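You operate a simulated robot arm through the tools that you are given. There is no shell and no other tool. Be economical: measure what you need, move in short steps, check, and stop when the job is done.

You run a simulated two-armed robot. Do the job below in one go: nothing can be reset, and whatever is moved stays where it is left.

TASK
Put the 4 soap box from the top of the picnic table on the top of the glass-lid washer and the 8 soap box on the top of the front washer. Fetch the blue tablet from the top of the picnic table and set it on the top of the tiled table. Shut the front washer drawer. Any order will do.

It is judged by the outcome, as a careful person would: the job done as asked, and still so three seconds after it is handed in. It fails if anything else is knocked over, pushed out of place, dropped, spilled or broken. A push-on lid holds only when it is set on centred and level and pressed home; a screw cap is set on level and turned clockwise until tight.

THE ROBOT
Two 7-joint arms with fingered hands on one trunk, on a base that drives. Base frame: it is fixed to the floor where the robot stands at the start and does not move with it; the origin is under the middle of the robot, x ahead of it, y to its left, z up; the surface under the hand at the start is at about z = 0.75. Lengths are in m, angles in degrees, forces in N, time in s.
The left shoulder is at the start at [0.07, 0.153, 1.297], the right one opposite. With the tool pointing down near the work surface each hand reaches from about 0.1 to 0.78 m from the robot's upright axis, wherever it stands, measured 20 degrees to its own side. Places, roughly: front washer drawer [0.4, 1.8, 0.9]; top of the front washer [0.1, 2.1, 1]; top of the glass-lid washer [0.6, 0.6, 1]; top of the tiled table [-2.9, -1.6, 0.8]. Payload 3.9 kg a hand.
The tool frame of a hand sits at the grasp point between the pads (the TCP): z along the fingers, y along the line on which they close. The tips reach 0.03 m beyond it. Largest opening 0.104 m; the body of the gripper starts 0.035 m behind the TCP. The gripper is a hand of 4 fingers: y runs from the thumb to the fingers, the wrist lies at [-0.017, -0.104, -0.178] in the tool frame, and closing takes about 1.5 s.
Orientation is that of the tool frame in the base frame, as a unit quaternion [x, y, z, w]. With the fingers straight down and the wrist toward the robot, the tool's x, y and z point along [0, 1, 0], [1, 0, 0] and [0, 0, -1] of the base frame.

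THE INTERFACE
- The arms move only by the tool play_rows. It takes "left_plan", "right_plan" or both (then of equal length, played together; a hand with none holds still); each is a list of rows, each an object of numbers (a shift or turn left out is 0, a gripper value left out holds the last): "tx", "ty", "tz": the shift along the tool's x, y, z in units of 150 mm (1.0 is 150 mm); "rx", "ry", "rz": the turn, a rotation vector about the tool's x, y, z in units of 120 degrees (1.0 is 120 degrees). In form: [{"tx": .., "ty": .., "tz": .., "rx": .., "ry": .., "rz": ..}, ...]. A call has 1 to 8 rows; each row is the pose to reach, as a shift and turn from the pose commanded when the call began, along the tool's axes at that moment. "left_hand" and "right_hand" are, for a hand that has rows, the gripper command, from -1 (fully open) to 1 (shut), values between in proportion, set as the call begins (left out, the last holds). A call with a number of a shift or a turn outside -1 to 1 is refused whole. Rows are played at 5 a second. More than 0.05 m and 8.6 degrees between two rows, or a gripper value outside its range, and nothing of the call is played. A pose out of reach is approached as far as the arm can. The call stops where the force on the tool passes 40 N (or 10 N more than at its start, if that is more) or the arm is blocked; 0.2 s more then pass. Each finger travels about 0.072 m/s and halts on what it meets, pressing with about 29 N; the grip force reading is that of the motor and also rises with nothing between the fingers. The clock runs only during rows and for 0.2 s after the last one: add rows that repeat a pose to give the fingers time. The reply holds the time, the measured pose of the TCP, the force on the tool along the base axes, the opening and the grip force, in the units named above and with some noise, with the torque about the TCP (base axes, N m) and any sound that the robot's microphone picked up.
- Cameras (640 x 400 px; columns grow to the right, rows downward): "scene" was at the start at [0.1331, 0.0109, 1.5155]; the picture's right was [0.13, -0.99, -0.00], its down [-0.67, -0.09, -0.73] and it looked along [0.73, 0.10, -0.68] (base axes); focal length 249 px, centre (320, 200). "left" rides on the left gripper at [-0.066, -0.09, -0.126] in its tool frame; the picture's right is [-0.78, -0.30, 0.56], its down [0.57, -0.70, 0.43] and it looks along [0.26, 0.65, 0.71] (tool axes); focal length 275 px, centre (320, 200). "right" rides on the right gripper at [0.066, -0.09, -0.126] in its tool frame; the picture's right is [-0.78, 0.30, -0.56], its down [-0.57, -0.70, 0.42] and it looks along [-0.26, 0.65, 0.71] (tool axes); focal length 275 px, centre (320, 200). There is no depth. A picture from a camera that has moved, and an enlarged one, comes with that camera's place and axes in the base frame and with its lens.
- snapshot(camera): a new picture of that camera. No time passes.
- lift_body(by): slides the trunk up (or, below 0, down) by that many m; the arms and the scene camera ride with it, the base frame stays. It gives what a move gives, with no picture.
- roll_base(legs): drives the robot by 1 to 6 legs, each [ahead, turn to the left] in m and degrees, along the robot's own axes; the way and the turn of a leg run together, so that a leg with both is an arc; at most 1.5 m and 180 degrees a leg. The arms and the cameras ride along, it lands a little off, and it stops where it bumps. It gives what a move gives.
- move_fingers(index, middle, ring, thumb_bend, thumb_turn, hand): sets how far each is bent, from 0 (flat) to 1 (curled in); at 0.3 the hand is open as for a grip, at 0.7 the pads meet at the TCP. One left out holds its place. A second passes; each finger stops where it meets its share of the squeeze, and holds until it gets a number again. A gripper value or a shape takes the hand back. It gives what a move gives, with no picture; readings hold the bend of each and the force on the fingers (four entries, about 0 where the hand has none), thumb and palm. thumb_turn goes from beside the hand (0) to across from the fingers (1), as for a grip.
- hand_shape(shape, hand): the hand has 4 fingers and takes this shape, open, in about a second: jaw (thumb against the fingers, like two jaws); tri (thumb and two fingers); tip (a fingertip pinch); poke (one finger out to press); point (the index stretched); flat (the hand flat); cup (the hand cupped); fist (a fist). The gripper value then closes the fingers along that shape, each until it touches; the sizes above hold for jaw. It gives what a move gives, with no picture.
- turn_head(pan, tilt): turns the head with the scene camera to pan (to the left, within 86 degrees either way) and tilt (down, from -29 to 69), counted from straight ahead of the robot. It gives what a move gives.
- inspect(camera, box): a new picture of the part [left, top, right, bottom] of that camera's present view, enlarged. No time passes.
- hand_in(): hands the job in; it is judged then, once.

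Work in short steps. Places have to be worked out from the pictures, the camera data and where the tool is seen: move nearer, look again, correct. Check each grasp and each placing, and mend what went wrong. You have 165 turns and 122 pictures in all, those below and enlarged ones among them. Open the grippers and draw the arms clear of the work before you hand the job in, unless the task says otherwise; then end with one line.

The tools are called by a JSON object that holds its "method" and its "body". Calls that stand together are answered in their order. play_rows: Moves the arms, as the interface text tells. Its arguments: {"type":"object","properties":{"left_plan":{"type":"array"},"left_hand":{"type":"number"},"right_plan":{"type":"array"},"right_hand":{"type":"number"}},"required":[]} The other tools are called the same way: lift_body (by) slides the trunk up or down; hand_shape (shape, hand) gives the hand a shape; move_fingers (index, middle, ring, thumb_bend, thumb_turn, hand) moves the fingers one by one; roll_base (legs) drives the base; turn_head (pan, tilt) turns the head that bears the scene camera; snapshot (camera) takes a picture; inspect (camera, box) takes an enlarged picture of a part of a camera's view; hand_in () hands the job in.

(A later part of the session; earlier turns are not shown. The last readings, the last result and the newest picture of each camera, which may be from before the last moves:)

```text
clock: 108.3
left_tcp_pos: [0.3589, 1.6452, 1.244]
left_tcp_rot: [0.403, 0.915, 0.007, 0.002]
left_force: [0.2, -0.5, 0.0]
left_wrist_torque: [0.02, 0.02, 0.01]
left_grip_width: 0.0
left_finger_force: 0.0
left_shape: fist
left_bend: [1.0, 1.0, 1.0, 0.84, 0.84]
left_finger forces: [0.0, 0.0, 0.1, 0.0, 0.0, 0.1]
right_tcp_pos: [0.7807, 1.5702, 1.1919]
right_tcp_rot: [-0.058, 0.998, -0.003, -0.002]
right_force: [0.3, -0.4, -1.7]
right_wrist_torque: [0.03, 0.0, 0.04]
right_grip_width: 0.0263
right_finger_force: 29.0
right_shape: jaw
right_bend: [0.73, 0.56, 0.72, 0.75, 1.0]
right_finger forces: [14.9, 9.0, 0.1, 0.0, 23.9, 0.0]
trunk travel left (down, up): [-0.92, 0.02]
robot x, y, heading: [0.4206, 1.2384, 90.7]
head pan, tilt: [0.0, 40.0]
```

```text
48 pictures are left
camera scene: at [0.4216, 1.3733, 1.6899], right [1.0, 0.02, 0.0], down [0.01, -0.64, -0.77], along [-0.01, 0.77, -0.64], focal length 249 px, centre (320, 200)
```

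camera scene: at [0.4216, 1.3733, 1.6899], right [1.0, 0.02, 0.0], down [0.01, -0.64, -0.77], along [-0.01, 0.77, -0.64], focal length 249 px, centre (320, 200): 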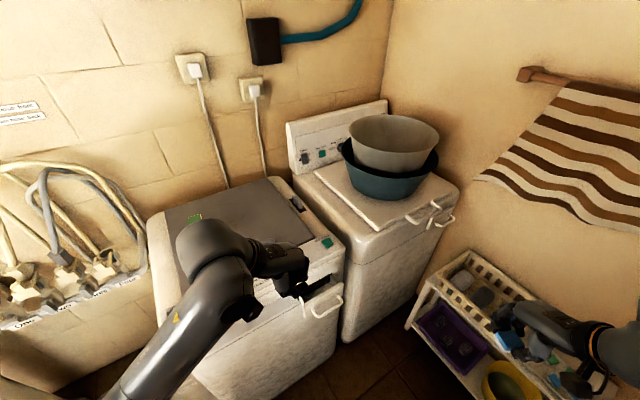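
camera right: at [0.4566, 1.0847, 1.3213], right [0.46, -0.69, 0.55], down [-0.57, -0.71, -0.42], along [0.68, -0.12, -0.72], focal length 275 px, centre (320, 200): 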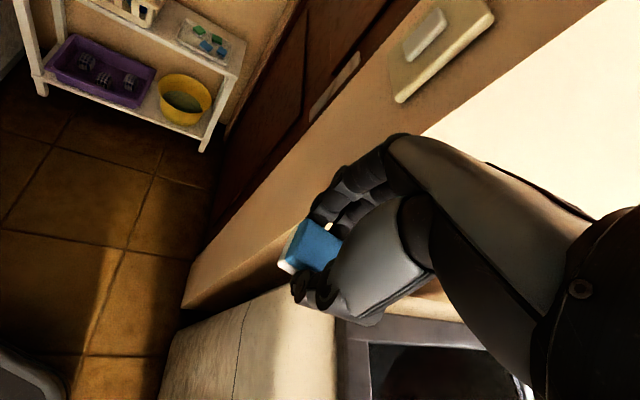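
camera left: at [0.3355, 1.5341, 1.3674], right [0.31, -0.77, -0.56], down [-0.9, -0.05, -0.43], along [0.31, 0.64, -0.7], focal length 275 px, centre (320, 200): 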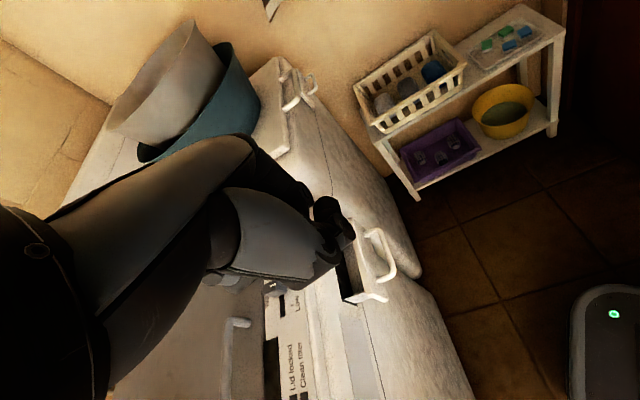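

Handle confirmed at ≈ (0.434,1.756,0.92). I move the fist to the front of it, clear of the washer, then down.

{"method": "play_rows", "body": {"left_plan": [{"tx": -0.2, "ty": 0.11, "tz": 0.1}, {"tx": -0.4, "ty": 0.22, "tz": 0.2}, {"tx": -0.6, "ty": 0.33, "tz": 0.3}, {"tx": -0.81, "ty": 0.44, "tz": 0.4}]}}

{"method": "play_rows", "body": {"left_plan": [{"tz": 0.2}, {"tz": 0.4}, {"tz": 0.6}, {"tz": 0.8}, {"tz": 1.0}]}}

{"method": "play_rows", "body": {"left_plan": [{"tz": 0.2}, {"tz": 0.4}, {"tz": 0.6}, {"tz": 0.8}, {"tz": 0.95}]}}

{"method": "snapshot", "body": {"camera": "left"}}

{"method": "snapshot", "body": {"camera": "scene"}}

```text
clock: 109.3
left_tcp_pos: [0.4885, 1.6009, 1.1848]
left_tcp_rot: [0.401, 0.916, 0.006, 0.005]
left_force: [0.0, 0.0, 0.7]
left_wrist_torque: [-0.02, -0.02, 0.01]
left_grip_width: 0.0
left_finger_force: 0.1
left_shape: fist
left_bend: [1.0, 1.0, 1.0, 0.84, 0.84]
left_finger forces: [0.0, 0.0, 0.0, 0.0, 0.0, 0.0]
right_tcp_pos: [0.7795, 1.5707, 1.192]
right_tcp_rot: [-0.057, 0.998, -0.004, -0.001]
right_force: [0.4, -0.6, -0.6]
right_wrist_torque: [-0.01, 0.01, 0.02]
right_grip_width: 0.0261
right_finger_force: 29.2
right_shape: jaw
right_bend: [0.73, 0.56, 0.72, 0.75, 1.0]
right_finger forces: [14.9, 9.0, 0.0, 0.0, 23.8, 0.0]
trunk travel left (down, up): [-0.92, 0.02]
robot x, y, heading: [0.4175, 1.2382, 90.8]
head pan, tilt: [0.0, 40.0]
```

```text
clock: 110.5
left_tcp_pos: [0.4886, 1.6031, 1.0358]
left_tcp_rot: [0.402, 0.916, 0.008, 0.004]
left_force: [-0.7, 0.0, -0.5]
left_wrist_torque: [0.01, -0.03, 0.0]
left_grip_width: 0.0001
left_finger_force: 0.1
left_shape: fist
left_bend: [1.0, 1.0, 1.0, 0.84, 0.84]
left_finger forces: [0.0, 0.0, 0.0, 0.0, 0.0, 0.0]
right_tcp_pos: [0.7783, 1.5704, 1.1923]
right_tcp_rot: [-0.057, 0.998, -0.004, -0.002]
right_force: [-0.6, -0.8, 0.0]
right_wrist_torque: [-0.03, 0.02, 0.01]
right_grip_width: 0.0261
right_finger_force: 28.7
right_shape: jaw
right_bend: [0.73, 0.56, 0.72, 0.75, 1.0]
right_finger forces: [14.9, 9.0, 0.0, 0.0, 24.0, 0.0]
trunk travel left (down, up): [-0.92, 0.02]
robot x, y, heading: [0.421, 1.2405, 90.9]
head pan, tilt: [0.0, 40.0]
```

```text
clock: 111.8
left_tcp_pos: [0.4923, 1.6074, 0.895]
left_tcp_rot: [0.403, 0.915, 0.006, 0.004]
left_force: [0.1, -0.6, 0.2]
left_wrist_torque: [-0.01, -0.02, 0.02]
left_grip_width: 0.0001
left_finger_force: 0.2
left_shape: fist
left_bend: [1.0, 1.0, 1.0, 0.84, 0.84]
left_finger forces: [0.0, 0.0, 0.0, 0.0, 0.0, 0.1]
right_tcp_pos: [0.7787, 1.5705, 1.1927]
right_tcp_rot: [-0.057, 0.998, -0.003, -0.001]
right_force: [0.6, 0.3, -0.4]
right_wrist_torque: [0.05, -0.02, 0.04]
right_grip_width: 0.0262
right_finger_force: 28.8
right_shape: jaw
right_bend: [0.73, 0.56, 0.72, 0.75, 1.0]
right_finger forces: [14.8, 9.0, 0.0, 0.1, 23.9, 0.0]
trunk travel left (down, up): [-0.92, 0.02]
robot x, y, heading: [0.4181, 1.2367, 90.9]
head pan, tilt: [0.0, 40.0]
```

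```text
47 pictures are left
camera left: at [0.4687, 1.4955, 1.0185], right [0.31, -0.77, -0.56], down [-0.9, -0.05, -0.44], along [0.31, 0.64, -0.7], focal length 275 px, centre (320, 200)
```

left: 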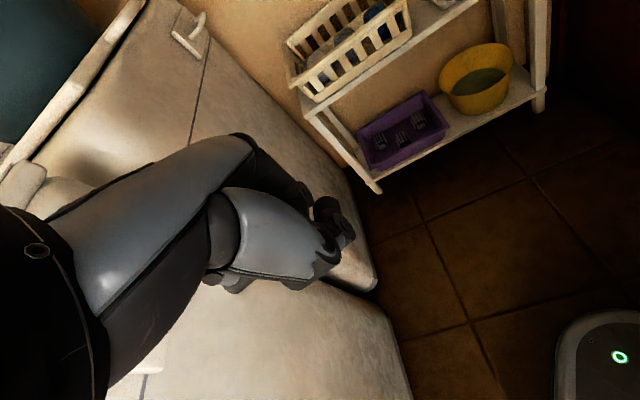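

```text
46 pictures are left
camera scene: at [0.4187, 1.3741, 1.6898], right [1.0, 0.02, 0.0], down [0.01, -0.64, -0.77], along [-0.01, 0.77, -0.64], focal length 249 px, centre (320, 200)
```

scene: 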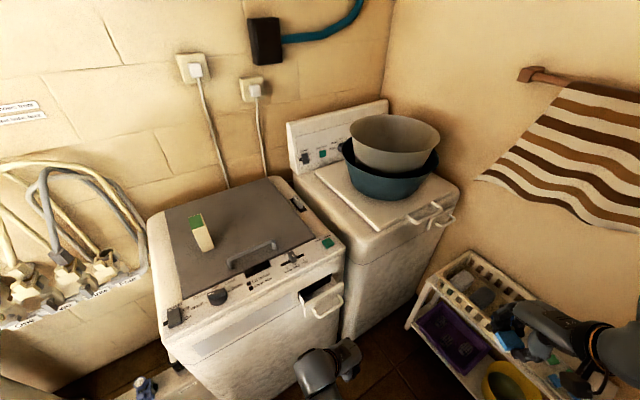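

The fist is in front of the drawer, about 15 cm out. I shift it in line with the handle, slightly lower, and advance 7.5 cm.

{"method": "play_rows", "body": {"left_plan": [{"tx": 0.1, "ty": 0.1, "tz": 0.07}, {"tx": 0.25, "ty": 0.2, "tz": 0.13}, {"tx": 0.4, "ty": 0.24, "tz": 0.13}, {"tx": 0.495, "ty": 0.263, "tz": 0.13}]}}

{"method": "inspect", "body": {"camera": "scene", "box": [256, 250, 416, 350]}}

```text
clock: 112.8
left_tcp_pos: [0.4707, 1.6877, 0.8748]
left_tcp_rot: [0.402, 0.915, 0.007, 0.004]
left_force: [0.2, -0.2, 0.2]
left_wrist_torque: [-0.02, -0.01, 0.0]
left_grip_width: 0.0
left_finger_force: 0.1
left_shape: fist
left_bend: [1.0, 1.0, 1.0, 0.84, 0.84]
left_finger forces: [0.0, 0.1, 0.1, 0.0, 0.1, 0.0]
right_tcp_pos: [0.7779, 1.5714, 1.1934]
right_tcp_rot: [-0.057, 0.998, -0.003, -0.001]
right_force: [0.7, -1.1, -0.9]
right_wrist_torque: [0.0, -0.02, -0.01]
right_grip_width: 0.0263
right_finger_force: 29.1
right_shape: jaw
right_bend: [0.73, 0.56, 0.72, 0.75, 1.0]
right_finger forces: [15.0, 9.0, 0.0, 0.1, 23.8, 0.0]
trunk travel left (down, up): [-0.92, 0.02]
robot x, y, heading: [0.4243, 1.2378, 90.9]
head pan, tilt: [0.0, 40.0]
```

```text
4.00 times, centred on (336, 300) of scene
camera zoom: at [0.4177, 1.3743, 1.6898], right [1.0, 0.02, 0.0], down [0.01, -0.64, -0.77], along [-0.01, 0.77, -0.64], focal length 996 px, centre (256, -200)
```

zoom: 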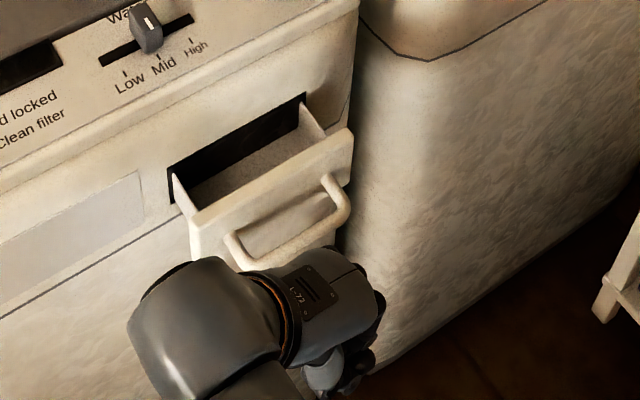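

The fist is right in front of the handle. I push inward along the drawer axis in 12 mm rows.

{"method": "play_rows", "body": {"left_plan": [{"tx": 0.08, "ty": 0.01}, {"tx": 0.16, "ty": 0.02}, {"tx": 0.24, "ty": 0.03}, {"tx": 0.32, "ty": 0.04}, {"tx": 0.4, "ty": 0.05}]}}

{"method": "inspect", "body": {"camera": "scene", "box": [256, 250, 416, 350]}}

```text
clock: 114.0
left_tcp_pos: [0.4329, 1.7381, 0.8759]
left_tcp_rot: [0.402, 0.916, 0.007, 0.004]
left_force: [1.3, -0.6, 0.0]
left_wrist_torque: [-0.01, -0.01, 0.01]
left_grip_width: 0.0002
left_finger_force: 0.1
left_shape: fist
left_bend: [1.0, 1.0, 1.0, 0.84, 0.84]
left_finger forces: [0.0, 0.0, 0.9, 0.1, 0.0, 0.0]
right_tcp_pos: [0.7788, 1.5716, 1.1918]
right_tcp_rot: [-0.058, 0.998, -0.005, -0.001]
right_force: [-0.4, 0.0, -0.2]
right_wrist_torque: [0.0, 0.01, 0.0]
right_grip_width: 0.0264
right_finger_force: 28.8
right_shape: jaw
right_bend: [0.73, 0.56, 0.72, 0.75, 1.0]
right_finger forces: [14.9, 9.0, 0.0, 0.1, 23.9, 0.1]
trunk travel left (down, up): [-0.92, 0.02]
robot x, y, heading: [0.4198, 1.2394, 90.9]
head pan, tilt: [0.0, 40.0]
```

```text
4.00 times, centred on (336, 300) of scene
camera zoom: at [0.4179, 1.3747, 1.6897], right [1.0, 0.02, 0.0], down [0.01, -0.64, -0.77], along [-0.01, 0.77, -0.64], focal length 996 px, centre (256, -200)
```

zoom: 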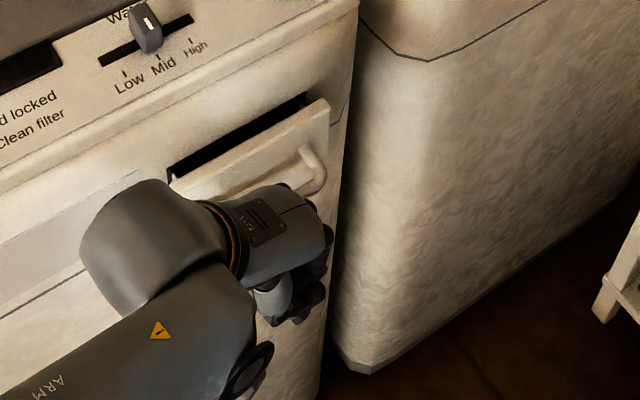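

The drawer is moving in and is mostly closed. I keep pushing.

{"method": "play_rows", "body": {"left_plan": [{"tx": 0.06, "ty": 0.008}, {"tx": 0.12, "ty": 0.015}, {"tx": 0.18, "ty": 0.023}, {"tx": 0.24, "ty": 0.03}]}}

{"method": "inspect", "body": {"camera": "scene", "box": [256, 250, 416, 350]}}

```text
clock: 114.9
left_tcp_pos: [0.4252, 1.7531, 0.8722]
left_tcp_rot: [0.407, 0.913, 0.004, 0.012]
left_force: [8.9, -20.5, 9.8]
left_wrist_torque: [0.83, 0.34, -0.07]
left_grip_width: 0.0
left_finger_force: 0.0
left_shape: fist
left_bend: [1.0, 1.0, 1.0, 0.84, 0.84]
left_finger forces: [0.0, 0.1, 22.8, 0.0, 0.1, 0.0]
right_tcp_pos: [0.7796, 1.5673, 1.1935]
right_tcp_rot: [-0.057, 0.998, -0.003, -0.002]
right_force: [0.5, 0.6, 0.1]
right_wrist_torque: [-0.01, 0.0, 0.01]
right_grip_width: 0.0261
right_finger_force: 28.7
right_shape: jaw
right_bend: [0.73, 0.56, 0.72, 0.75, 1.0]
right_finger forces: [14.9, 9.0, 0.0, 0.0, 23.9, 0.0]
trunk travel left (down, up): [-0.92, 0.02]
robot x, y, heading: [0.4167, 1.2397, 90.7]
head pan, tilt: [0.0, 40.0]
stopped in row 4 (left hand): the force on the tool passed its limit at 45 N (the readings are from after the stop); the commanded pose is now the measured one
```

```text
4.00 times, centred on (336, 300) of scene
camera zoom: at [0.4207, 1.3696, 1.6903], right [1.0, 0.01, 0.0], down [0.01, -0.64, -0.77], along [-0.01, 0.77, -0.64], focal length 996 px, centre (256, -200)
```

zoom: 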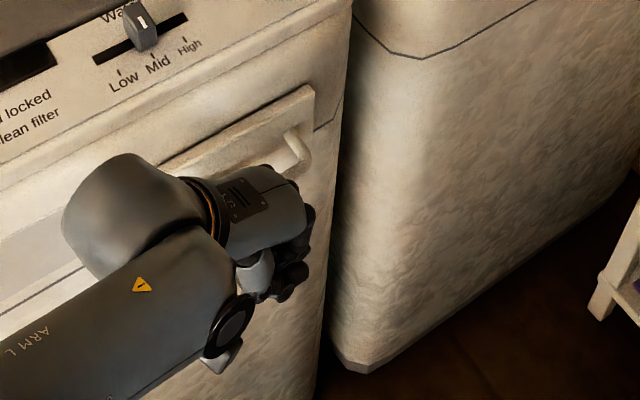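

The force rose to 45 N at the stop and the plate looks flush. I retreat the fist and verify.

{"method": "play_rows", "body": {"left_plan": [{"tx": -0.2, "ty": -0.03}, {"tx": -0.4, "ty": -0.06}, {"tx": -0.6, "ty": -0.1}, {"tx": -0.8, "ty": -0.12}]}}

{"method": "play_rows", "body": {"left_plan": [{"tz": -0.2}, {"tz": -0.4}, {"tz": -0.6}, {"tz": -0.8}, {"tz": -1.0}]}}

{"method": "play_rows", "body": {"left_plan": [{"tz": -0.2}, {"tz": -0.4}, {"tz": -0.6}, {"tz": -0.8}, {"tz": -1.0}]}}

{"method": "inspect", "body": {"camera": "scene", "box": [160, 180, 416, 340]}}

```text
clock: 115.9
left_tcp_pos: [0.4876, 1.6571, 0.8721]
left_tcp_rot: [0.407, 0.914, 0.004, 0.009]
left_force: [0.4, -0.4, -0.4]
left_wrist_torque: [0.01, -0.01, -0.02]
left_grip_width: 0.0
left_finger_force: 0.1
left_shape: fist
left_bend: [1.0, 1.0, 1.0, 0.84, 0.84]
left_finger forces: [0.0, 0.0, 0.0, 0.1, 0.1, 0.0]
right_tcp_pos: [0.7791, 1.5697, 1.1941]
right_tcp_rot: [-0.058, 0.998, -0.003, -0.002]
right_force: [-0.1, 0.1, 0.2]
right_wrist_torque: [0.04, -0.01, 0.02]
right_grip_width: 0.0263
right_finger_force: 28.9
right_shape: jaw
right_bend: [0.73, 0.56, 0.72, 0.75, 1.0]
right_finger forces: [15.0, 9.1, 0.0, 0.0, 24.0, 0.1]
trunk travel left (down, up): [-0.92, 0.02]
robot x, y, heading: [0.4183, 1.2385, 90.7]
head pan, tilt: [0.0, 40.0]
```

```text
clock: 117.1
left_tcp_pos: [0.4848, 1.6572, 1.0222]
left_tcp_rot: [0.406, 0.914, 0.003, 0.01]
left_force: [-0.7, -1.2, 0.0]
left_wrist_torque: [0.01, 0.02, -0.01]
left_grip_width: 0.0
left_finger_force: 0.1
left_shape: fist
left_bend: [1.0, 1.0, 1.0, 0.84, 0.84]
left_finger forces: [0.0, 0.1, 0.0, 0.0, 0.0, 0.0]
right_tcp_pos: [0.7792, 1.5706, 1.1935]
right_tcp_rot: [-0.056, 0.998, -0.003, -0.002]
right_force: [1.0, -1.0, -0.4]
right_wrist_torque: [-0.02, 0.0, 0.04]
right_grip_width: 0.0262
right_finger_force: 29.1
right_shape: jaw
right_bend: [0.73, 0.56, 0.72, 0.75, 1.0]
right_finger forces: [14.9, 8.9, 0.1, 0.0, 23.9, 0.0]
trunk travel left (down, up): [-0.92, 0.02]
robot x, y, heading: [0.4188, 1.2377, 91.0]
head pan, tilt: [0.0, 40.0]
```

```text
clock: 118.3
left_tcp_pos: [0.4812, 1.6603, 1.1712]
left_tcp_rot: [0.406, 0.914, 0.003, 0.01]
left_force: [-0.2, 0.7, 0.4]
left_wrist_torque: [0.02, 0.01, 0.0]
left_grip_width: 0.0001
left_finger_force: 0.1
left_shape: fist
left_bend: [1.0, 1.0, 1.0, 0.84, 0.84]
left_finger forces: [0.1, 0.0, 0.0, 0.0, 0.0, 0.0]
right_tcp_pos: [0.7784, 1.5711, 1.1931]
right_tcp_rot: [-0.057, 0.998, -0.003, -0.002]
right_force: [-0.6, -0.9, -0.6]
right_wrist_torque: [0.01, 0.01, 0.02]
right_grip_width: 0.0262
right_finger_force: 28.8
right_shape: jaw
right_bend: [0.73, 0.56, 0.72, 0.75, 1.0]
right_finger forces: [15.1, 9.0, 0.0, 0.0, 24.0, 0.1]
trunk travel left (down, up): [-0.92, 0.02]
robot x, y, heading: [0.4198, 1.2392, 90.7]
head pan, tilt: [0.0, 40.0]
```

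```text
2.50 times, centred on (288, 260) of scene
camera zoom: at [0.419, 1.3736, 1.6898], right [1.0, 0.01, 0.0], down [0.01, -0.64, -0.77], along [-0.01, 0.77, -0.64], focal length 623 px, centre (400, 50)
```

zoom: 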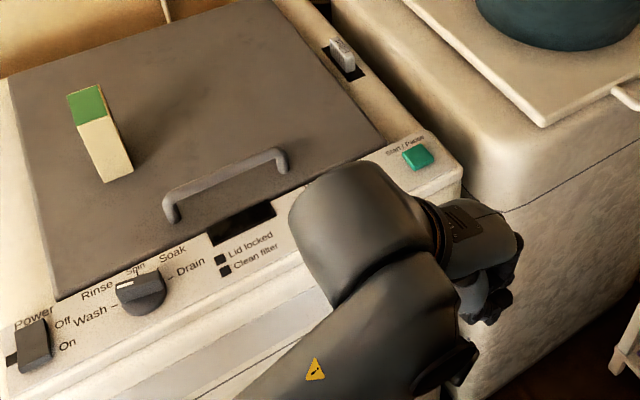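

The forearm hides the drawer; I draw the left hand back and look again.

{"method": "play_rows", "body": {"left_plan": [{"tx": -0.05, "ty": -0.25, "tz": -0.1}, {"tx": -0.1, "ty": -0.5, "tz": -0.2}, {"tx": -0.15, "ty": -0.75, "tz": -0.3}, {"tx": -0.2, "ty": -1.0, "tz": -0.4}]}}

{"method": "snapshot", "body": {"camera": "scene"}}

{"method": "inspect", "body": {"camera": "scene", "box": [256, 240, 416, 340]}}

```text
clock: 119.3
left_tcp_pos: [0.2167, 1.5726, 1.1526]
left_tcp_rot: [0.271, 0.941, -0.115, -0.169]
left_force: [-0.1, 0.0, -0.6]
left_wrist_torque: [0.02, 0.01, 0.0]
left_grip_width: 0.0
left_finger_force: 0.1
left_shape: fist
left_bend: [1.0, 1.0, 1.0, 0.84, 0.84]
left_finger forces: [0.1, 0.0, 0.0, 0.1, 0.0, 0.1]
left hand out of reach, approached as far as the arm can: row 4
right_tcp_pos: [0.7799, 1.5682, 1.1925]
right_tcp_rot: [-0.057, 0.998, -0.003, -0.002]
right_force: [0.1, 0.0, 0.2]
right_wrist_torque: [-0.04, 0.02, 0.0]
right_grip_width: 0.026
right_finger_force: 28.8
right_shape: jaw
right_bend: [0.73, 0.56, 0.72, 0.75, 1.0]
right_finger forces: [15.0, 9.0, 0.0, 0.0, 24.0, 0.0]
trunk travel left (down, up): [-0.92, 0.02]
robot x, y, heading: [0.4201, 1.2382, 90.8]
head pan, tilt: [0.0, 40.0]
stopped in row 4 (left hand): the arm was blocked; the commanded pose is now the measured one
```

```text
41 pictures are left
camera scene: at [0.42, 1.3707, 1.69], right [1.0, 0.01, 0.0], down [0.01, -0.64, -0.77], along [-0.01, 0.77, -0.64], focal length 249 px, centre (320, 200)
```

scene: 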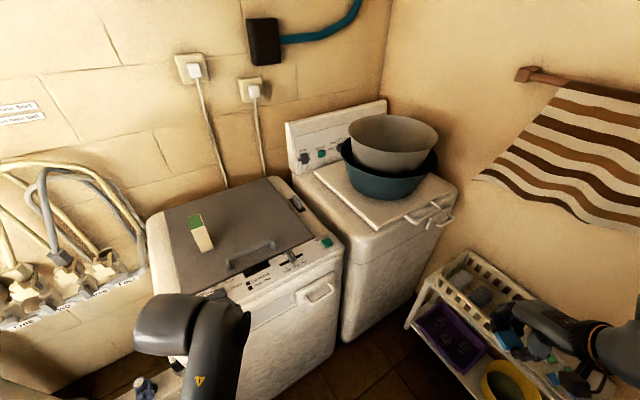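

```text
4.00 times, centred on (336, 290) of scene
camera zoom: at [0.42, 1.3707, 1.69], right [1.0, 0.01, 0.0], down [0.01, -0.64, -0.77], along [-0.01, 0.77, -0.64], focal length 996 px, centre (256, -160)
```

zoom: 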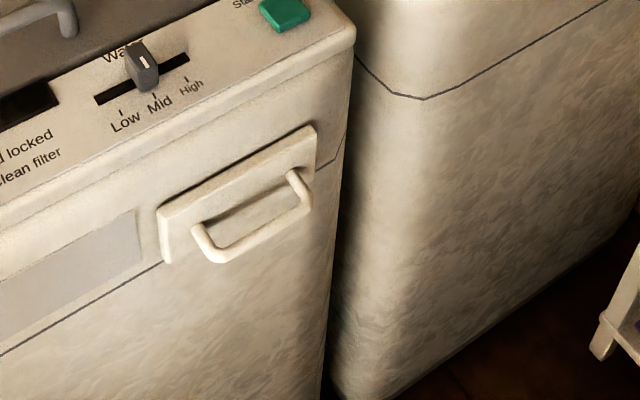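

The drawer is shut (plate flush, no gap). The left wrist ended tilted at a limit; I level it and raise it with the fingers open.

{"method": "play_rows", "body": {"left_plan": [{"tx": 0.05, "ty": 0.04, "tz": -0.18, "rx": -0.038, "ry": -0.031}, {"tx": 0.1, "ty": 0.08, "tz": -0.36, "rx": -0.076, "ry": -0.063}, {"tx": 0.15, "ty": 0.12, "tz": -0.54, "rx": -0.113, "ry": -0.095}, {"tx": 0.19, "ty": 0.16, "tz": -0.73, "rx": -0.151, "ry": -0.126}]}}

{"method": "snapshot", "body": {"camera": "scene"}}

```text
clock: 119.9
left_tcp_pos: [0.1853, 1.587, 1.1781]
left_tcp_rot: [0.299, 0.928, -0.107, -0.194]
left_force: [1.0, -0.2, -0.8]
left_wrist_torque: [-0.02, 0.02, 0.01]
left_grip_width: 0.0
left_finger_force: 0.1
left_shape: fist
left_bend: [1.0, 1.0, 1.0, 0.84, 0.84]
left_finger forces: [0.0, 0.0, 0.1, 0.1, 0.0, 0.0]
left hand out of reach, approached as far as the arm can: row 2
right_tcp_pos: [0.7808, 1.5692, 1.1923]
right_tcp_rot: [-0.056, 0.998, -0.003, -0.002]
right_force: [0.0, 0.1, 0.0]
right_wrist_torque: [-0.02, -0.01, -0.01]
right_grip_width: 0.0257
right_finger_force: 28.9
right_shape: jaw
right_bend: [0.73, 0.56, 0.72, 0.75, 1.0]
right_finger forces: [15.0, 9.0, 0.0, 0.0, 23.9, 0.1]
trunk travel left (down, up): [-0.92, 0.02]
robot x, y, heading: [0.4228, 1.2403, 90.8]
head pan, tilt: [0.0, 40.0]
stopped in row 2 (left hand): the arm was blocked; the commanded pose is now the measured one
```

```text
39 pictures are left
camera scene: at [0.4195, 1.3735, 1.6898], right [1.0, 0.01, 0.0], down [0.01, -0.64, -0.77], along [-0.01, 0.77, -0.64], focal length 249 px, centre (320, 200)
```

scene: 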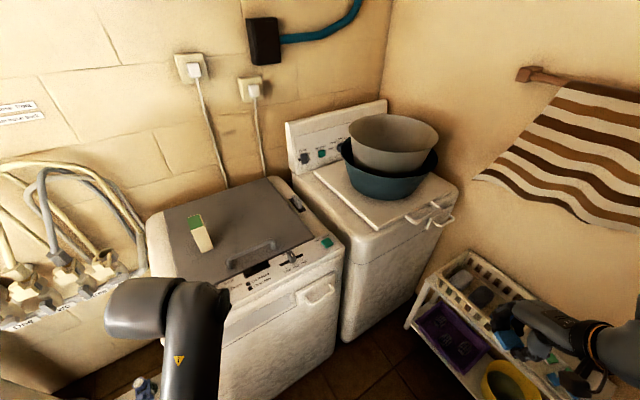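

Still at a limit from folding too close to the body. I move the hand forward and up, away from the torso, without changing its orientation.

{"method": "play_rows", "body": {"left_plan": [{"tx": 0.07, "ty": 0.137, "tz": -0.113}, {"tx": 0.14, "ty": 0.274, "tz": -0.227}, {"tx": 0.21, "ty": 0.41, "tz": -0.34}, {"tx": 0.28, "ty": 0.547, "tz": -0.454}, {"tx": 0.35, "ty": 0.684, "tz": -0.567}]}}

{"method": "snapshot", "body": {"camera": "scene"}}

```text
clock: 121.1
left_tcp_pos: [0.2343, 1.7107, 1.2366]
left_tcp_rot: [0.299, 0.928, -0.109, -0.193]
left_force: [-0.3, 1.1, 0.7]
left_wrist_torque: [-0.02, 0.01, -0.01]
left_grip_width: 0.0001
left_finger_force: 0.0
left_shape: fist
left_bend: [1.0, 1.0, 1.0, 0.84, 0.84]
left_finger forces: [0.0, 0.1, 0.0, 0.0, 0.0, 0.0]
right_tcp_pos: [0.7797, 1.5712, 1.1919]
right_tcp_rot: [-0.056, 0.998, -0.004, -0.001]
right_force: [0.6, 0.2, -0.4]
right_wrist_torque: [-0.01, 0.03, 0.04]
right_grip_width: 0.0264
right_finger_force: 29.4
right_shape: jaw
right_bend: [0.73, 0.56, 0.72, 0.75, 1.0]
right_finger forces: [15.0, 9.0, 0.1, 0.0, 24.0, 0.1]
trunk travel left (down, up): [-0.92, 0.02]
robot x, y, heading: [0.4179, 1.235, 90.8]
head pan, tilt: [0.0, 40.0]
```

```text
38 pictures are left
camera scene: at [0.4199, 1.3757, 1.6896], right [1.0, 0.01, 0.0], down [0.01, -0.64, -0.77], along [-0.01, 0.77, -0.64], focal length 249 px, centre (320, 200)
```

scene: 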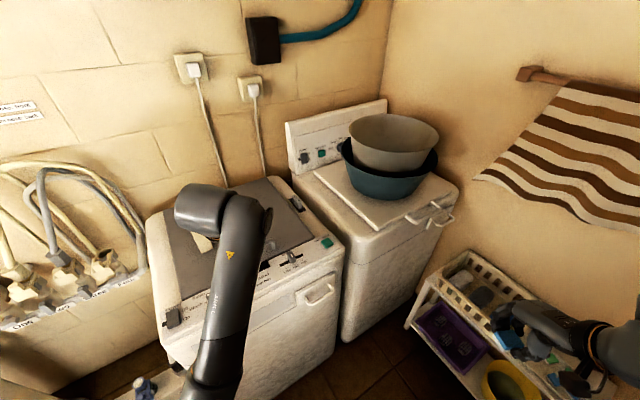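

Arms look fine. I bring the right hand (tablet) in closer to centre, then turn left and head back out.

{"method": "play_rows", "body": {"right_plan": [{"tx": 0.23, "ty": 0.15}, {"tx": 0.46, "ty": 0.3}, {"tx": 0.69, "ty": 0.45}, {"tx": 0.9, "ty": 0.55}]}}

{"method": "roll_base", "body": {"legs": [[0, 90], [0.4, 0], [0, 60]]}}

{"method": "turn_head", "body": {"pan": 0, "tilt": 30}}

{"method": "snapshot", "body": {"camera": "scene"}}

```text
clock: 122.1
left_tcp_pos: [0.2345, 1.7109, 1.238]
left_tcp_rot: [0.3, 0.928, -0.108, -0.193]
left_force: [0.2, 0.2, -0.1]
left_wrist_torque: [-0.03, 0.0, 0.0]
left_grip_width: 0.0002
left_finger_force: 0.0
left_shape: fist
left_bend: [1.0, 1.0, 1.0, 0.84, 0.84]
left_finger forces: [0.0, 0.0, 0.1, 0.0, 0.0, 0.0]
right_tcp_pos: [0.6356, 1.6388, 1.1907]
right_tcp_rot: [-0.057, 0.998, -0.004, -0.001]
right_force: [0.2, 0.3, 0.5]
right_wrist_torque: [-0.02, 0.01, -0.01]
right_grip_width: 0.0261
right_finger_force: 28.7
right_shape: jaw
right_bend: [0.73, 0.56, 0.72, 0.75, 1.0]
right_finger forces: [14.9, 9.0, 0.1, 0.0, 24.0, 0.1]
trunk travel left (down, up): [-0.92, 0.02]
robot x, y, heading: [0.4192, 1.238, 90.6]
head pan, tilt: [0.0, 40.0]
```

```text
clock: 131.1
left_tcp_pos: [-0.0578, 0.7272, 1.2397]
left_tcp_rot: [0.824, -0.521, 0.215, -0.056]
left_force: [-0.3, 0.6, -0.5]
left_wrist_torque: [0.01, 0.0, 0.0]
left_grip_width: 0.0
left_finger_force: 0.0
left_shape: fist
left_bend: [1.0, 1.0, 1.0, 0.84, 0.84]
left_finger forces: [0.0, 0.0, 0.0, 0.1, 0.0, 0.0]
right_tcp_pos: [-0.3746, 0.9838, 1.1893]
right_tcp_rot: [0.981, -0.194, 0.002, -0.003]
right_force: [0.7, 0.5, -0.6]
right_wrist_torque: [-0.03, -0.01, 0.01]
right_grip_width: 0.0261
right_finger_force: 28.7
right_shape: jaw
right_bend: [0.73, 0.56, 0.72, 0.75, 1.0]
right_finger forces: [14.8, 8.8, 0.0, 0.0, 23.6, 0.1]
trunk travel left (down, up): [-0.92, 0.02]
robot x, y, heading: [0.0082, 1.2273, -118.3]
head pan, tilt: [0.0, 40.0]
```

```text
clock: 131.8
left_tcp_pos: [-0.0566, 0.7265, 1.238]
left_tcp_rot: [0.824, -0.521, 0.215, -0.056]
left_force: [-0.9, -0.1, 0.6]
left_wrist_torque: [0.02, 0.02, -0.01]
left_grip_width: 0.0001
left_finger_force: 0.0
left_shape: fist
left_bend: [1.0, 1.0, 1.0, 0.84, 0.84]
left_finger forces: [0.0, 0.0, 0.0, 0.0, 0.1, 0.0]
right_tcp_pos: [-0.3741, 0.9833, 1.1907]
right_tcp_rot: [0.981, -0.193, 0.002, -0.004]
right_force: [-0.6, -1.5, 0.3]
right_wrist_torque: [-0.02, -0.02, -0.01]
right_grip_width: 0.0262
right_finger_force: 29.1
right_shape: jaw
right_bend: [0.73, 0.56, 0.72, 0.75, 1.0]
right_finger forces: [14.8, 8.8, 0.1, 0.0, 23.6, 0.1]
trunk travel left (down, up): [-0.92, 0.02]
robot x, y, heading: [0.0085, 1.2294, -118.2]
head pan, tilt: [0.0, 30.0]
```

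```text
37 pictures are left
camera scene: at [-0.0582, 1.1044, 1.7051], right [-0.88, 0.47, 0.0], down [0.24, 0.44, -0.87], along [-0.41, -0.76, -0.5], focal length 249 px, centre (320, 200)
```

scene: 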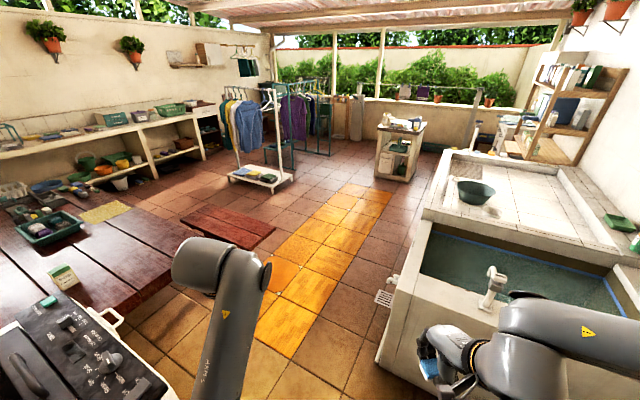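

I can see the way out: tiled table is the small stand at px (400,140), matching (-2.9,-1.6), reached along the yellow tiles between tub and bench. I drive out in legs.

{"method": "roll_base", "body": {"legs": [[0.55, 0], [0, 13.6], [0.66, 0], [0, -44.4]]}}

{"method": "snapshot", "body": {"camera": "scene"}}

```text
clock: 141.1
left_tcp_pos: [-0.7151, -0.2904, 1.2379]
left_tcp_rot: [-0.659, 0.719, -0.22, -0.001]
left_force: [0.3, 0.3, -0.1]
left_wrist_torque: [0.01, -0.05, -0.03]
left_grip_width: 0.0001
left_finger_force: 0.1
left_shape: fist
left_bend: [1.0, 1.0, 1.0, 0.84, 0.84]
left_finger forces: [0.1, 0.0, 0.1, 0.1, 0.1, 0.1]
right_tcp_pos: [-0.8585, 0.0922, 1.1898]
right_tcp_rot: [0.896, -0.445, 0.003, -0.002]
right_force: [0.0, 0.3, -0.1]
right_wrist_torque: [0.01, -0.01, 0.0]
right_grip_width: 0.0261
right_finger_force: 28.4
right_shape: jaw
right_bend: [0.73, 0.56, 0.72, 0.75, 1.0]
right_finger forces: [14.7, 8.7, 0.1, 0.0, 23.6, 0.0]
trunk travel left (down, up): [-0.92, 0.02]
robot x, y, heading: [-0.4058, 0.1092, -148.6]
head pan, tilt: [0.0, 30.0]
```

```text
36 pictures are left
camera scene: at [-0.5245, 0.035, 1.7051], right [-0.52, 0.85, 0.0], down [0.43, 0.26, -0.87], along [-0.74, -0.45, -0.5], focal length 249 px, centre (320, 200)
```

scene: 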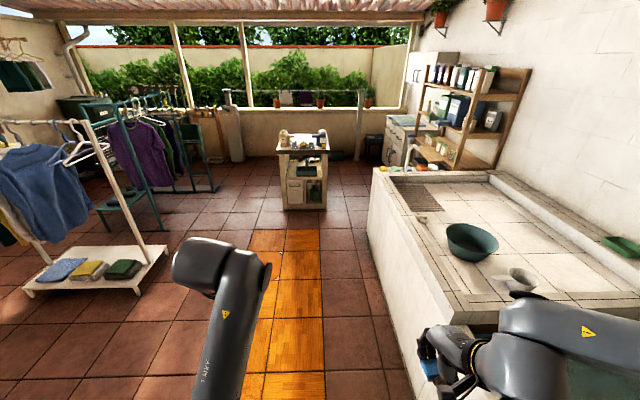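

The way is clear. I drive 1.8 m toward the stand and look again.

{"method": "roll_base", "body": {"legs": [[0, 3.5], [1.4, 0], [0.4, 0]]}}

{"method": "turn_head", "body": {"pan": 0, "tilt": 38}}

{"method": "snapshot", "body": {"camera": "scene"}}

```text
clock: 150.8
left_tcp_pos: [-2.1927, -1.3504, 1.2392]
left_tcp_rot: [-0.679, 0.7, -0.221, 0.004]
left_force: [0.2, -0.1, 1.4]
left_wrist_torque: [0.0, -0.01, -0.01]
left_grip_width: 0.0001
left_finger_force: 0.1
left_shape: fist
left_bend: [1.0, 1.0, 1.0, 0.84, 0.84]
left_finger forces: [0.1, 0.1, 0.1, 0.0, 0.0, 0.0]
right_tcp_pos: [-2.3577, -0.9766, 1.191]
right_tcp_rot: [0.908, -0.418, 0.002, -0.002]
right_force: [0.9, 0.6, -0.9]
right_wrist_torque: [-0.01, -0.01, -0.01]
right_grip_width: 0.0261
right_finger_force: 29.3
right_shape: jaw
right_bend: [0.73, 0.56, 0.72, 0.75, 1.0]
right_finger forces: [14.8, 8.7, 0.0, 0.0, 23.5, 0.1]
trunk travel left (down, up): [-0.92, 0.02]
robot x, y, heading: [-1.9057, -0.9361, -145.5]
head pan, tilt: [0.0, 30.0]
```

```text
clock: 151.4
left_tcp_pos: [-2.1942, -1.3505, 1.2384]
left_tcp_rot: [-0.678, 0.701, -0.221, 0.005]
left_force: [-1.2, -0.4, 0.9]
left_wrist_torque: [0.0, 0.0, -0.01]
left_grip_width: 0.0
left_finger_force: 0.1
left_shape: fist
left_bend: [1.0, 1.0, 1.0, 0.84, 0.84]
left_finger forces: [0.0, 0.0, 0.1, 0.1, 0.0, 0.0]
right_tcp_pos: [-2.3596, -0.9787, 1.1899]
right_tcp_rot: [0.908, -0.419, 0.004, -0.002]
right_force: [0.4, -0.5, -1.6]
right_wrist_torque: [0.03, 0.02, 0.03]
right_grip_width: 0.0262
right_finger_force: 29.0
right_shape: jaw
right_bend: [0.73, 0.56, 0.72, 0.75, 1.0]
right_finger forces: [14.9, 8.7, 0.0, 0.0, 23.5, 0.1]
trunk travel left (down, up): [-0.92, 0.02]
robot x, y, heading: [-1.9034, -0.9353, -145.3]
head pan, tilt: [0.0, 38.0]
```

```text
35 pictures are left
camera scene: at [-2.0186, -1.0125, 1.6929], right [-0.57, 0.82, 0.0], down [0.51, 0.35, -0.79], along [-0.65, -0.45, -0.62], focal length 249 px, centre (320, 200)
```

scene: 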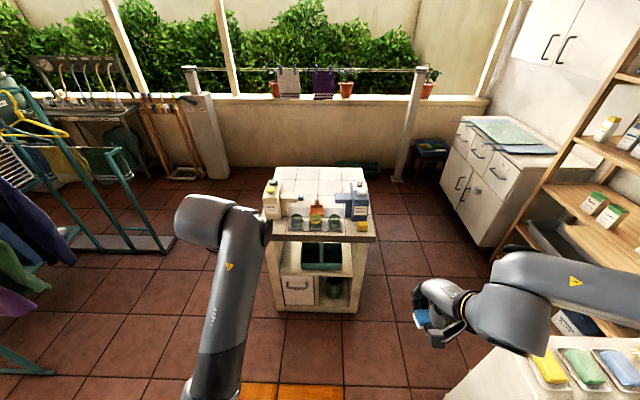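

The tiled top has items along the near edge and free tiles behind. I zoom in.

{"method": "inspect", "body": {"camera": "scene", "box": [240, 150, 400, 250]}}

```text
4.00 times, centred on (320, 200) of scene
camera zoom: at [-2.0186, -1.0125, 1.6929], right [-0.57, 0.82, 0.0], down [0.51, 0.35, -0.79], along [-0.65, -0.45, -0.62], focal length 996 px, centre (320, 200)
```

zoom: 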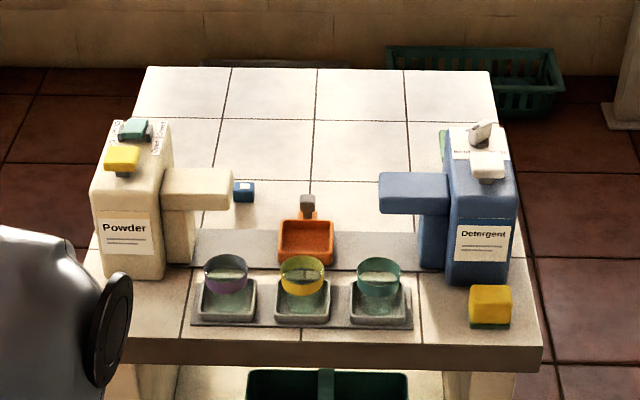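

The gap on the right is tight, but the left side of the table is open. I'll place the tablet on the back-left tiles from the left side, driving round with a waypoint at (-2.12,-1.90).

{"method": "roll_base", "body": {"legs": [[0, 42.6], [0.97, 0], [0, -41]]}}

{"method": "snapshot", "body": {"camera": "scene"}}

```text
clock: 160.4
left_tcp_pos: [-2.3587, -2.2999, 1.2372]
left_tcp_rot: [0.697, -0.682, 0.221, -0.011]
left_force: [0.4, 0.2, 0.3]
left_wrist_torque: [0.01, 0.0, 0.01]
left_grip_width: 0.0
left_finger_force: 0.1
left_shape: fist
left_bend: [1.0, 1.0, 1.0, 0.84, 0.84]
left_finger forces: [0.0, 0.0, 0.0, 0.1, 0.0, 0.0]
right_tcp_pos: [-2.5426, -1.9363, 1.1908]
right_tcp_rot: [0.918, -0.396, 0.003, -0.002]
right_force: [0.7, -0.1, 0.5]
right_wrist_torque: [0.0, 0.03, -0.02]
right_grip_width: 0.0259
right_finger_force: 28.9
right_shape: jaw
right_bend: [0.73, 0.56, 0.72, 0.76, 1.0]
right_finger forces: [14.8, 8.6, 0.0, 0.1, 23.2, 0.1]
trunk travel left (down, up): [-0.92, 0.02]
robot x, y, heading: [-2.0955, -1.8698, -142.4]
head pan, tilt: [0.0, 38.0]
```

```text
33 pictures are left
camera scene: at [-2.2016, -1.9538, 1.6928], right [-0.61, 0.79, 0.0], down [0.49, 0.38, -0.79], along [-0.62, -0.48, -0.62], focal length 249 px, centre (320, 200)
```

scene: 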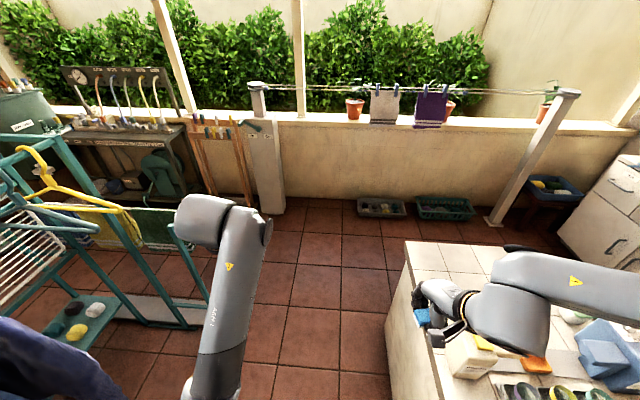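

The path on the left of the table is clear and the right arm is above the dispensers' height. I drive on 0.86 m and turn right to face the table's side.

{"method": "roll_base", "body": {"legs": [[0.86, 0], [0, -48], [0, -48]]}}

{"method": "snapshot", "body": {"camera": "scene"}}

{"method": "snapshot", "body": {"camera": "right"}}

```text
clock: 169.2
left_tcp_pos: [-3.168, -2.0709, 1.2379]
left_tcp_rot: [0.05, 0.974, -0.154, -0.158]
left_force: [0.9, -0.9, 0.4]
left_wrist_torque: [0.0, 0.0, -0.02]
left_grip_width: 0.0
left_finger_force: 0.0
left_shape: fist
left_bend: [1.0, 1.0, 1.0, 0.84, 0.84]
left_finger forces: [0.1, 0.1, 0.1, 0.0, 0.0, 0.0]
right_tcp_pos: [-2.7841, -1.9309, 1.19]
right_tcp_rot: [-0.312, 0.95, -0.004, 0.0]
right_force: [0.2, 0.0, -0.2]
right_wrist_torque: [0.02, 0.02, 0.02]
right_grip_width: 0.0259
right_finger_force: 29.1
right_shape: jaw
right_bend: [0.73, 0.56, 0.72, 0.76, 1.0]
right_finger forces: [14.7, 8.5, 0.0, 0.0, 23.1, 0.0]
trunk travel left (down, up): [-0.92, 0.02]
robot x, y, heading: [-2.7728, -2.3838, 120.7]
head pan, tilt: [0.0, 38.0]
```

```text
32 pictures are left
camera scene: at [-2.8415, -2.268, 1.6928], right [0.86, 0.51, 0.0], down [0.31, -0.53, -0.79], along [-0.4, 0.68, -0.62], focal length 249 px, centre (320, 200)
```

scene: 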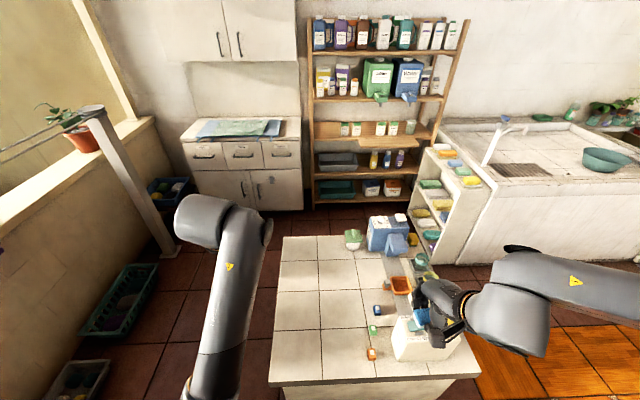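

```text
31 pictures are left
camera right: at [-2.7839, -2.0423, 1.3173], right [0.45, 0.7, 0.55], down [0.88, -0.23, -0.42], along [-0.17, 0.67, -0.72], focal length 275 px, centre (320, 200)
```

right: 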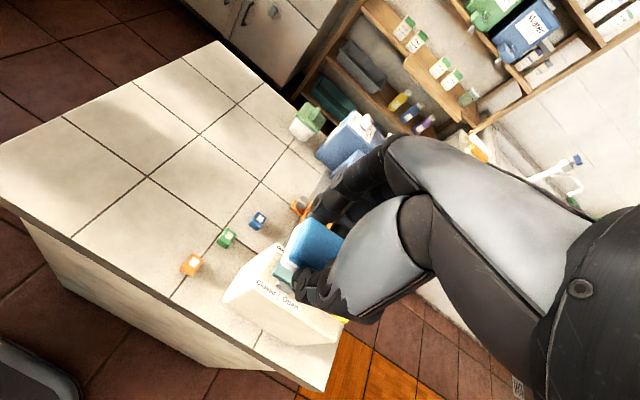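

I can see the free tiles on the table's back-left half; drop target ≈ (-3.05,-1.85), 16 cm from the small clips. I turn 22° left to bring the right hand nearer and the left arm away.

{"method": "roll_base", "body": {"legs": [[0, 22]]}}

{"method": "snapshot", "body": {"camera": "scene"}}

{"method": "snapshot", "body": {"camera": "right"}}

```text
clock: 170.8
left_tcp_pos: [-3.2557, -2.2435, 1.238]
left_tcp_rot: [-0.139, 0.965, -0.183, -0.126]
left_force: [0.2, 1.0, 0.5]
left_wrist_torque: [-0.01, 0.03, -0.03]
left_grip_width: 0.0001
left_finger_force: 0.0
left_shape: fist
left_bend: [1.0, 1.0, 1.0, 0.84, 0.84]
left_finger forces: [0.0, 0.1, 0.0, 0.0, 0.1, 0.0]
right_tcp_pos: [-2.9532, -1.9692, 1.1895]
right_tcp_rot: [-0.489, 0.872, -0.004, -0.001]
right_force: [-0.4, -0.2, -0.1]
right_wrist_torque: [0.0, 0.01, 0.0]
right_grip_width: 0.026
right_finger_force: 28.7
right_shape: jaw
right_bend: [0.73, 0.56, 0.72, 0.76, 1.0]
right_finger forces: [14.7, 8.5, 0.0, 0.1, 23.1, 0.0]
trunk travel left (down, up): [-0.92, 0.02]
robot x, y, heading: [-2.773, -2.3862, 142.6]
head pan, tilt: [0.0, 38.0]
```

```text
30 pictures are left
camera scene: at [-2.8782, -2.3019, 1.6928], right [0.6, 0.8, 0.0], down [0.49, -0.37, -0.79], along [-0.63, 0.48, -0.62], focal length 249 px, centre (320, 200)
```

scene: 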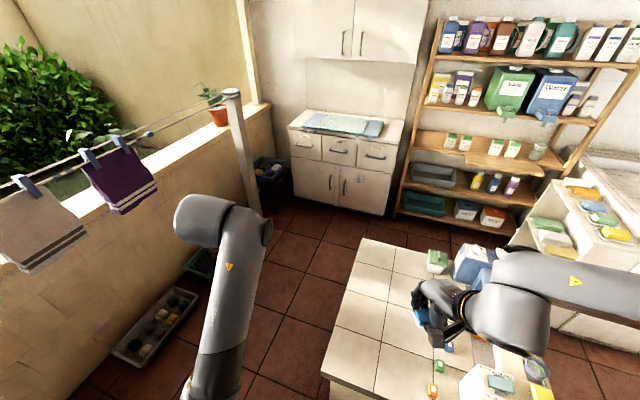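

```text
29 pictures are left
camera right: at [-2.9108, -2.0714, 1.3172], right [0.15, 0.82, 0.55], down [0.9, 0.12, -0.42], along [-0.41, 0.56, -0.72], focal length 275 px, centre (320, 200)
```

right: 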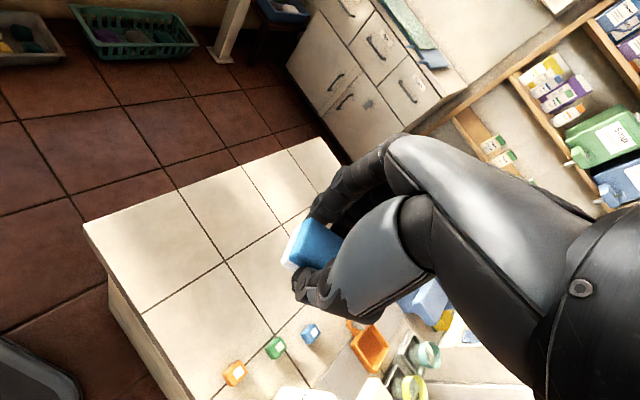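

Position is good. I move over the target and start down, by 12 cm, watching the elbow over the dispensers.

{"method": "play_rows", "body": {"right_plan": [{"tx": -0.045, "ty": 0.18, "tz": 0.1}, {"tx": -0.09, "ty": 0.36, "tz": 0.25}, {"tx": -0.135, "ty": 0.54, "tz": 0.42}, {"tx": -0.18, "ty": 0.72, "tz": 0.6}, {"tx": -0.226, "ty": 0.895, "tz": 0.8}]}}

{"method": "turn_head", "body": {"pan": -25, "tilt": 45}}

{"method": "snapshot", "body": {"camera": "scene"}}

{"method": "snapshot", "body": {"camera": "right"}}

```text
clock: 172.0
left_tcp_pos: [-3.2581, -2.2407, 1.2378]
left_tcp_rot: [-0.137, 0.965, -0.183, -0.125]
left_force: [-1.1, 0.1, -0.1]
left_wrist_torque: [-0.02, -0.05, -0.02]
left_grip_width: 0.0001
left_finger_force: 0.0
left_shape: fist
left_bend: [1.0, 1.0, 1.0, 0.84, 0.84]
left_finger forces: [0.0, 0.0, 0.2, 0.1, 0.2, 0.0]
right_tcp_pos: [-3.0523, -1.8665, 1.0701]
right_tcp_rot: [-0.49, 0.872, -0.005, 0.0]
right_force: [0.8, 0.5, -0.6]
right_wrist_torque: [0.0, -0.02, 0.04]
right_grip_width: 0.0261
right_finger_force: 28.9
right_shape: jaw
right_bend: [0.73, 0.56, 0.72, 0.76, 1.0]
right_finger forces: [14.6, 8.4, 0.0, 0.1, 23.2, 0.0]
trunk travel left (down, up): [-0.92, 0.02]
robot x, y, heading: [-2.7702, -2.3874, 142.7]
head pan, tilt: [0.0, 38.0]
```

```text
clock: 172.9
left_tcp_pos: [-3.2571, -2.243, 1.236]
left_tcp_rot: [-0.137, 0.966, -0.182, -0.126]
left_force: [-0.2, -0.2, 0.1]
left_wrist_torque: [0.01, -0.01, 0.03]
left_grip_width: 0.0
left_finger_force: 0.1
left_shape: fist
left_bend: [1.0, 1.0, 1.0, 0.84, 0.84]
left_finger forces: [0.1, 0.0, 0.0, 0.1, 0.0, 0.0]
right_tcp_pos: [-3.0507, -1.869, 1.0713]
right_tcp_rot: [-0.489, 0.872, -0.004, 0.0]
right_force: [0.3, 0.7, -0.1]
right_wrist_torque: [0.0, 0.01, -0.02]
right_grip_width: 0.0257
right_finger_force: 29.4
right_shape: jaw
right_bend: [0.73, 0.56, 0.72, 0.76, 1.0]
right_finger forces: [14.7, 8.4, 0.1, 0.0, 23.0, 0.0]
trunk travel left (down, up): [-0.92, 0.02]
robot x, y, heading: [-2.7734, -2.3872, 142.9]
head pan, tilt: [-25.0, 45.0]
```

```text
28 pictures are left
camera scene: at [-2.8489, -2.2837, 1.6826], right [0.88, 0.47, 0.0], down [0.33, -0.62, -0.71], along [-0.33, 0.63, -0.71], focal length 249 px, centre (320, 200)
```

scene: 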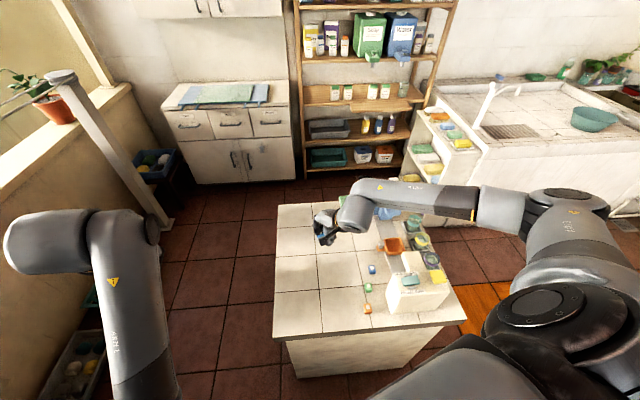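

```text
27 pictures are left
camera right: at [-3.009, -1.9717, 1.1985], right [0.15, 0.82, 0.55], down [0.9, 0.12, -0.42], along [-0.41, 0.56, -0.72], focal length 275 px, centre (320, 200)
```

right: 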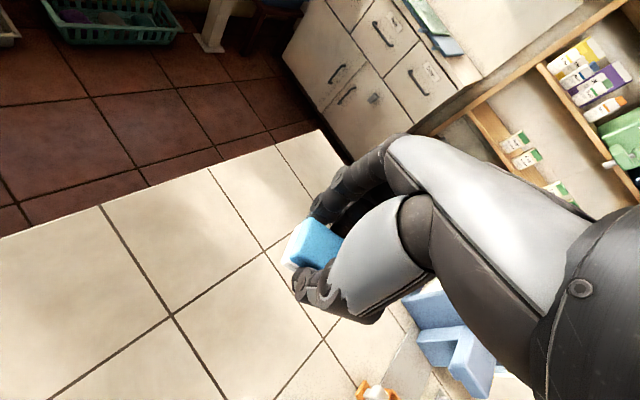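

The forearm stays high over the dispensers and the tile below the hand is clear. I descend 15 cm, then check.

{"method": "play_rows", "body": {"right_plan": [{"tz": 0.2}, {"tz": 0.4}, {"tz": 0.6}, {"tz": 0.8}, {"tz": 1.0}]}}

{"method": "snapshot", "body": {"camera": "scene"}}

{"method": "snapshot", "body": {"camera": "right"}}

```text
clock: 174.1
left_tcp_pos: [-3.2586, -2.2421, 1.2381]
left_tcp_rot: [-0.138, 0.965, -0.182, -0.126]
left_force: [0.1, -0.4, -0.1]
left_wrist_torque: [0.0, -0.04, 0.0]
left_grip_width: 0.0
left_finger_force: 0.1
left_shape: fist
left_bend: [1.0, 1.0, 1.0, 0.84, 0.84]
left_finger forces: [0.0, 0.0, 0.1, 0.0, 0.0, 0.1]
right_tcp_pos: [-3.0522, -1.8715, 0.9194]
right_tcp_rot: [-0.489, 0.872, -0.004, 0.001]
right_force: [-0.4, 0.2, 0.0]
right_wrist_torque: [0.0, 0.03, 0.0]
right_grip_width: 0.0261
right_finger_force: 29.1
right_shape: jaw
right_bend: [0.73, 0.56, 0.72, 0.76, 1.0]
right_finger forces: [14.7, 8.5, 0.0, 0.2, 23.1, 0.0]
trunk travel left (down, up): [-0.92, 0.02]
robot x, y, heading: [-2.7723, -2.3884, 143.0]
head pan, tilt: [-25.0, 45.0]
```

```text
26 pictures are left
camera scene: at [-2.8501, -2.2827, 1.6825], right [0.88, 0.47, 0.0], down [0.33, -0.63, -0.71], along [-0.33, 0.62, -0.71], focal length 249 px, centre (320, 200)
```

scene: 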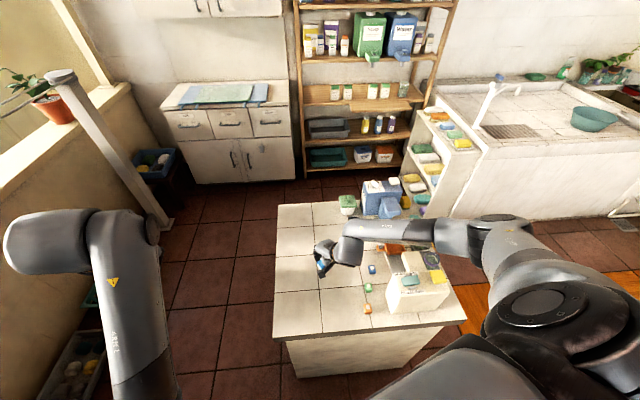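

```text
25 pictures are left
camera right: at [-3.0115, -1.9733, 1.0472], right [0.15, 0.82, 0.55], down [0.9, 0.12, -0.42], along [-0.41, 0.56, -0.72], focal length 275 px, centre (320, 200)
```

right: 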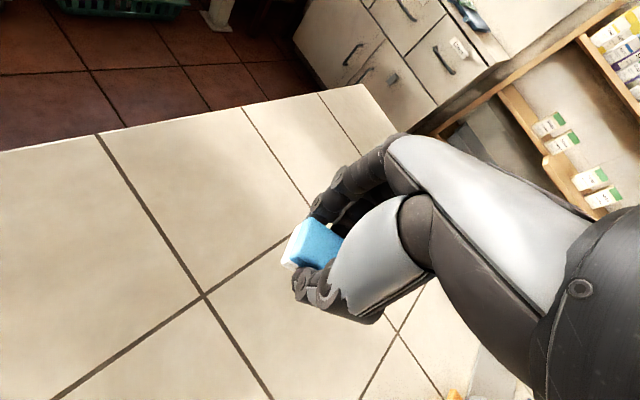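

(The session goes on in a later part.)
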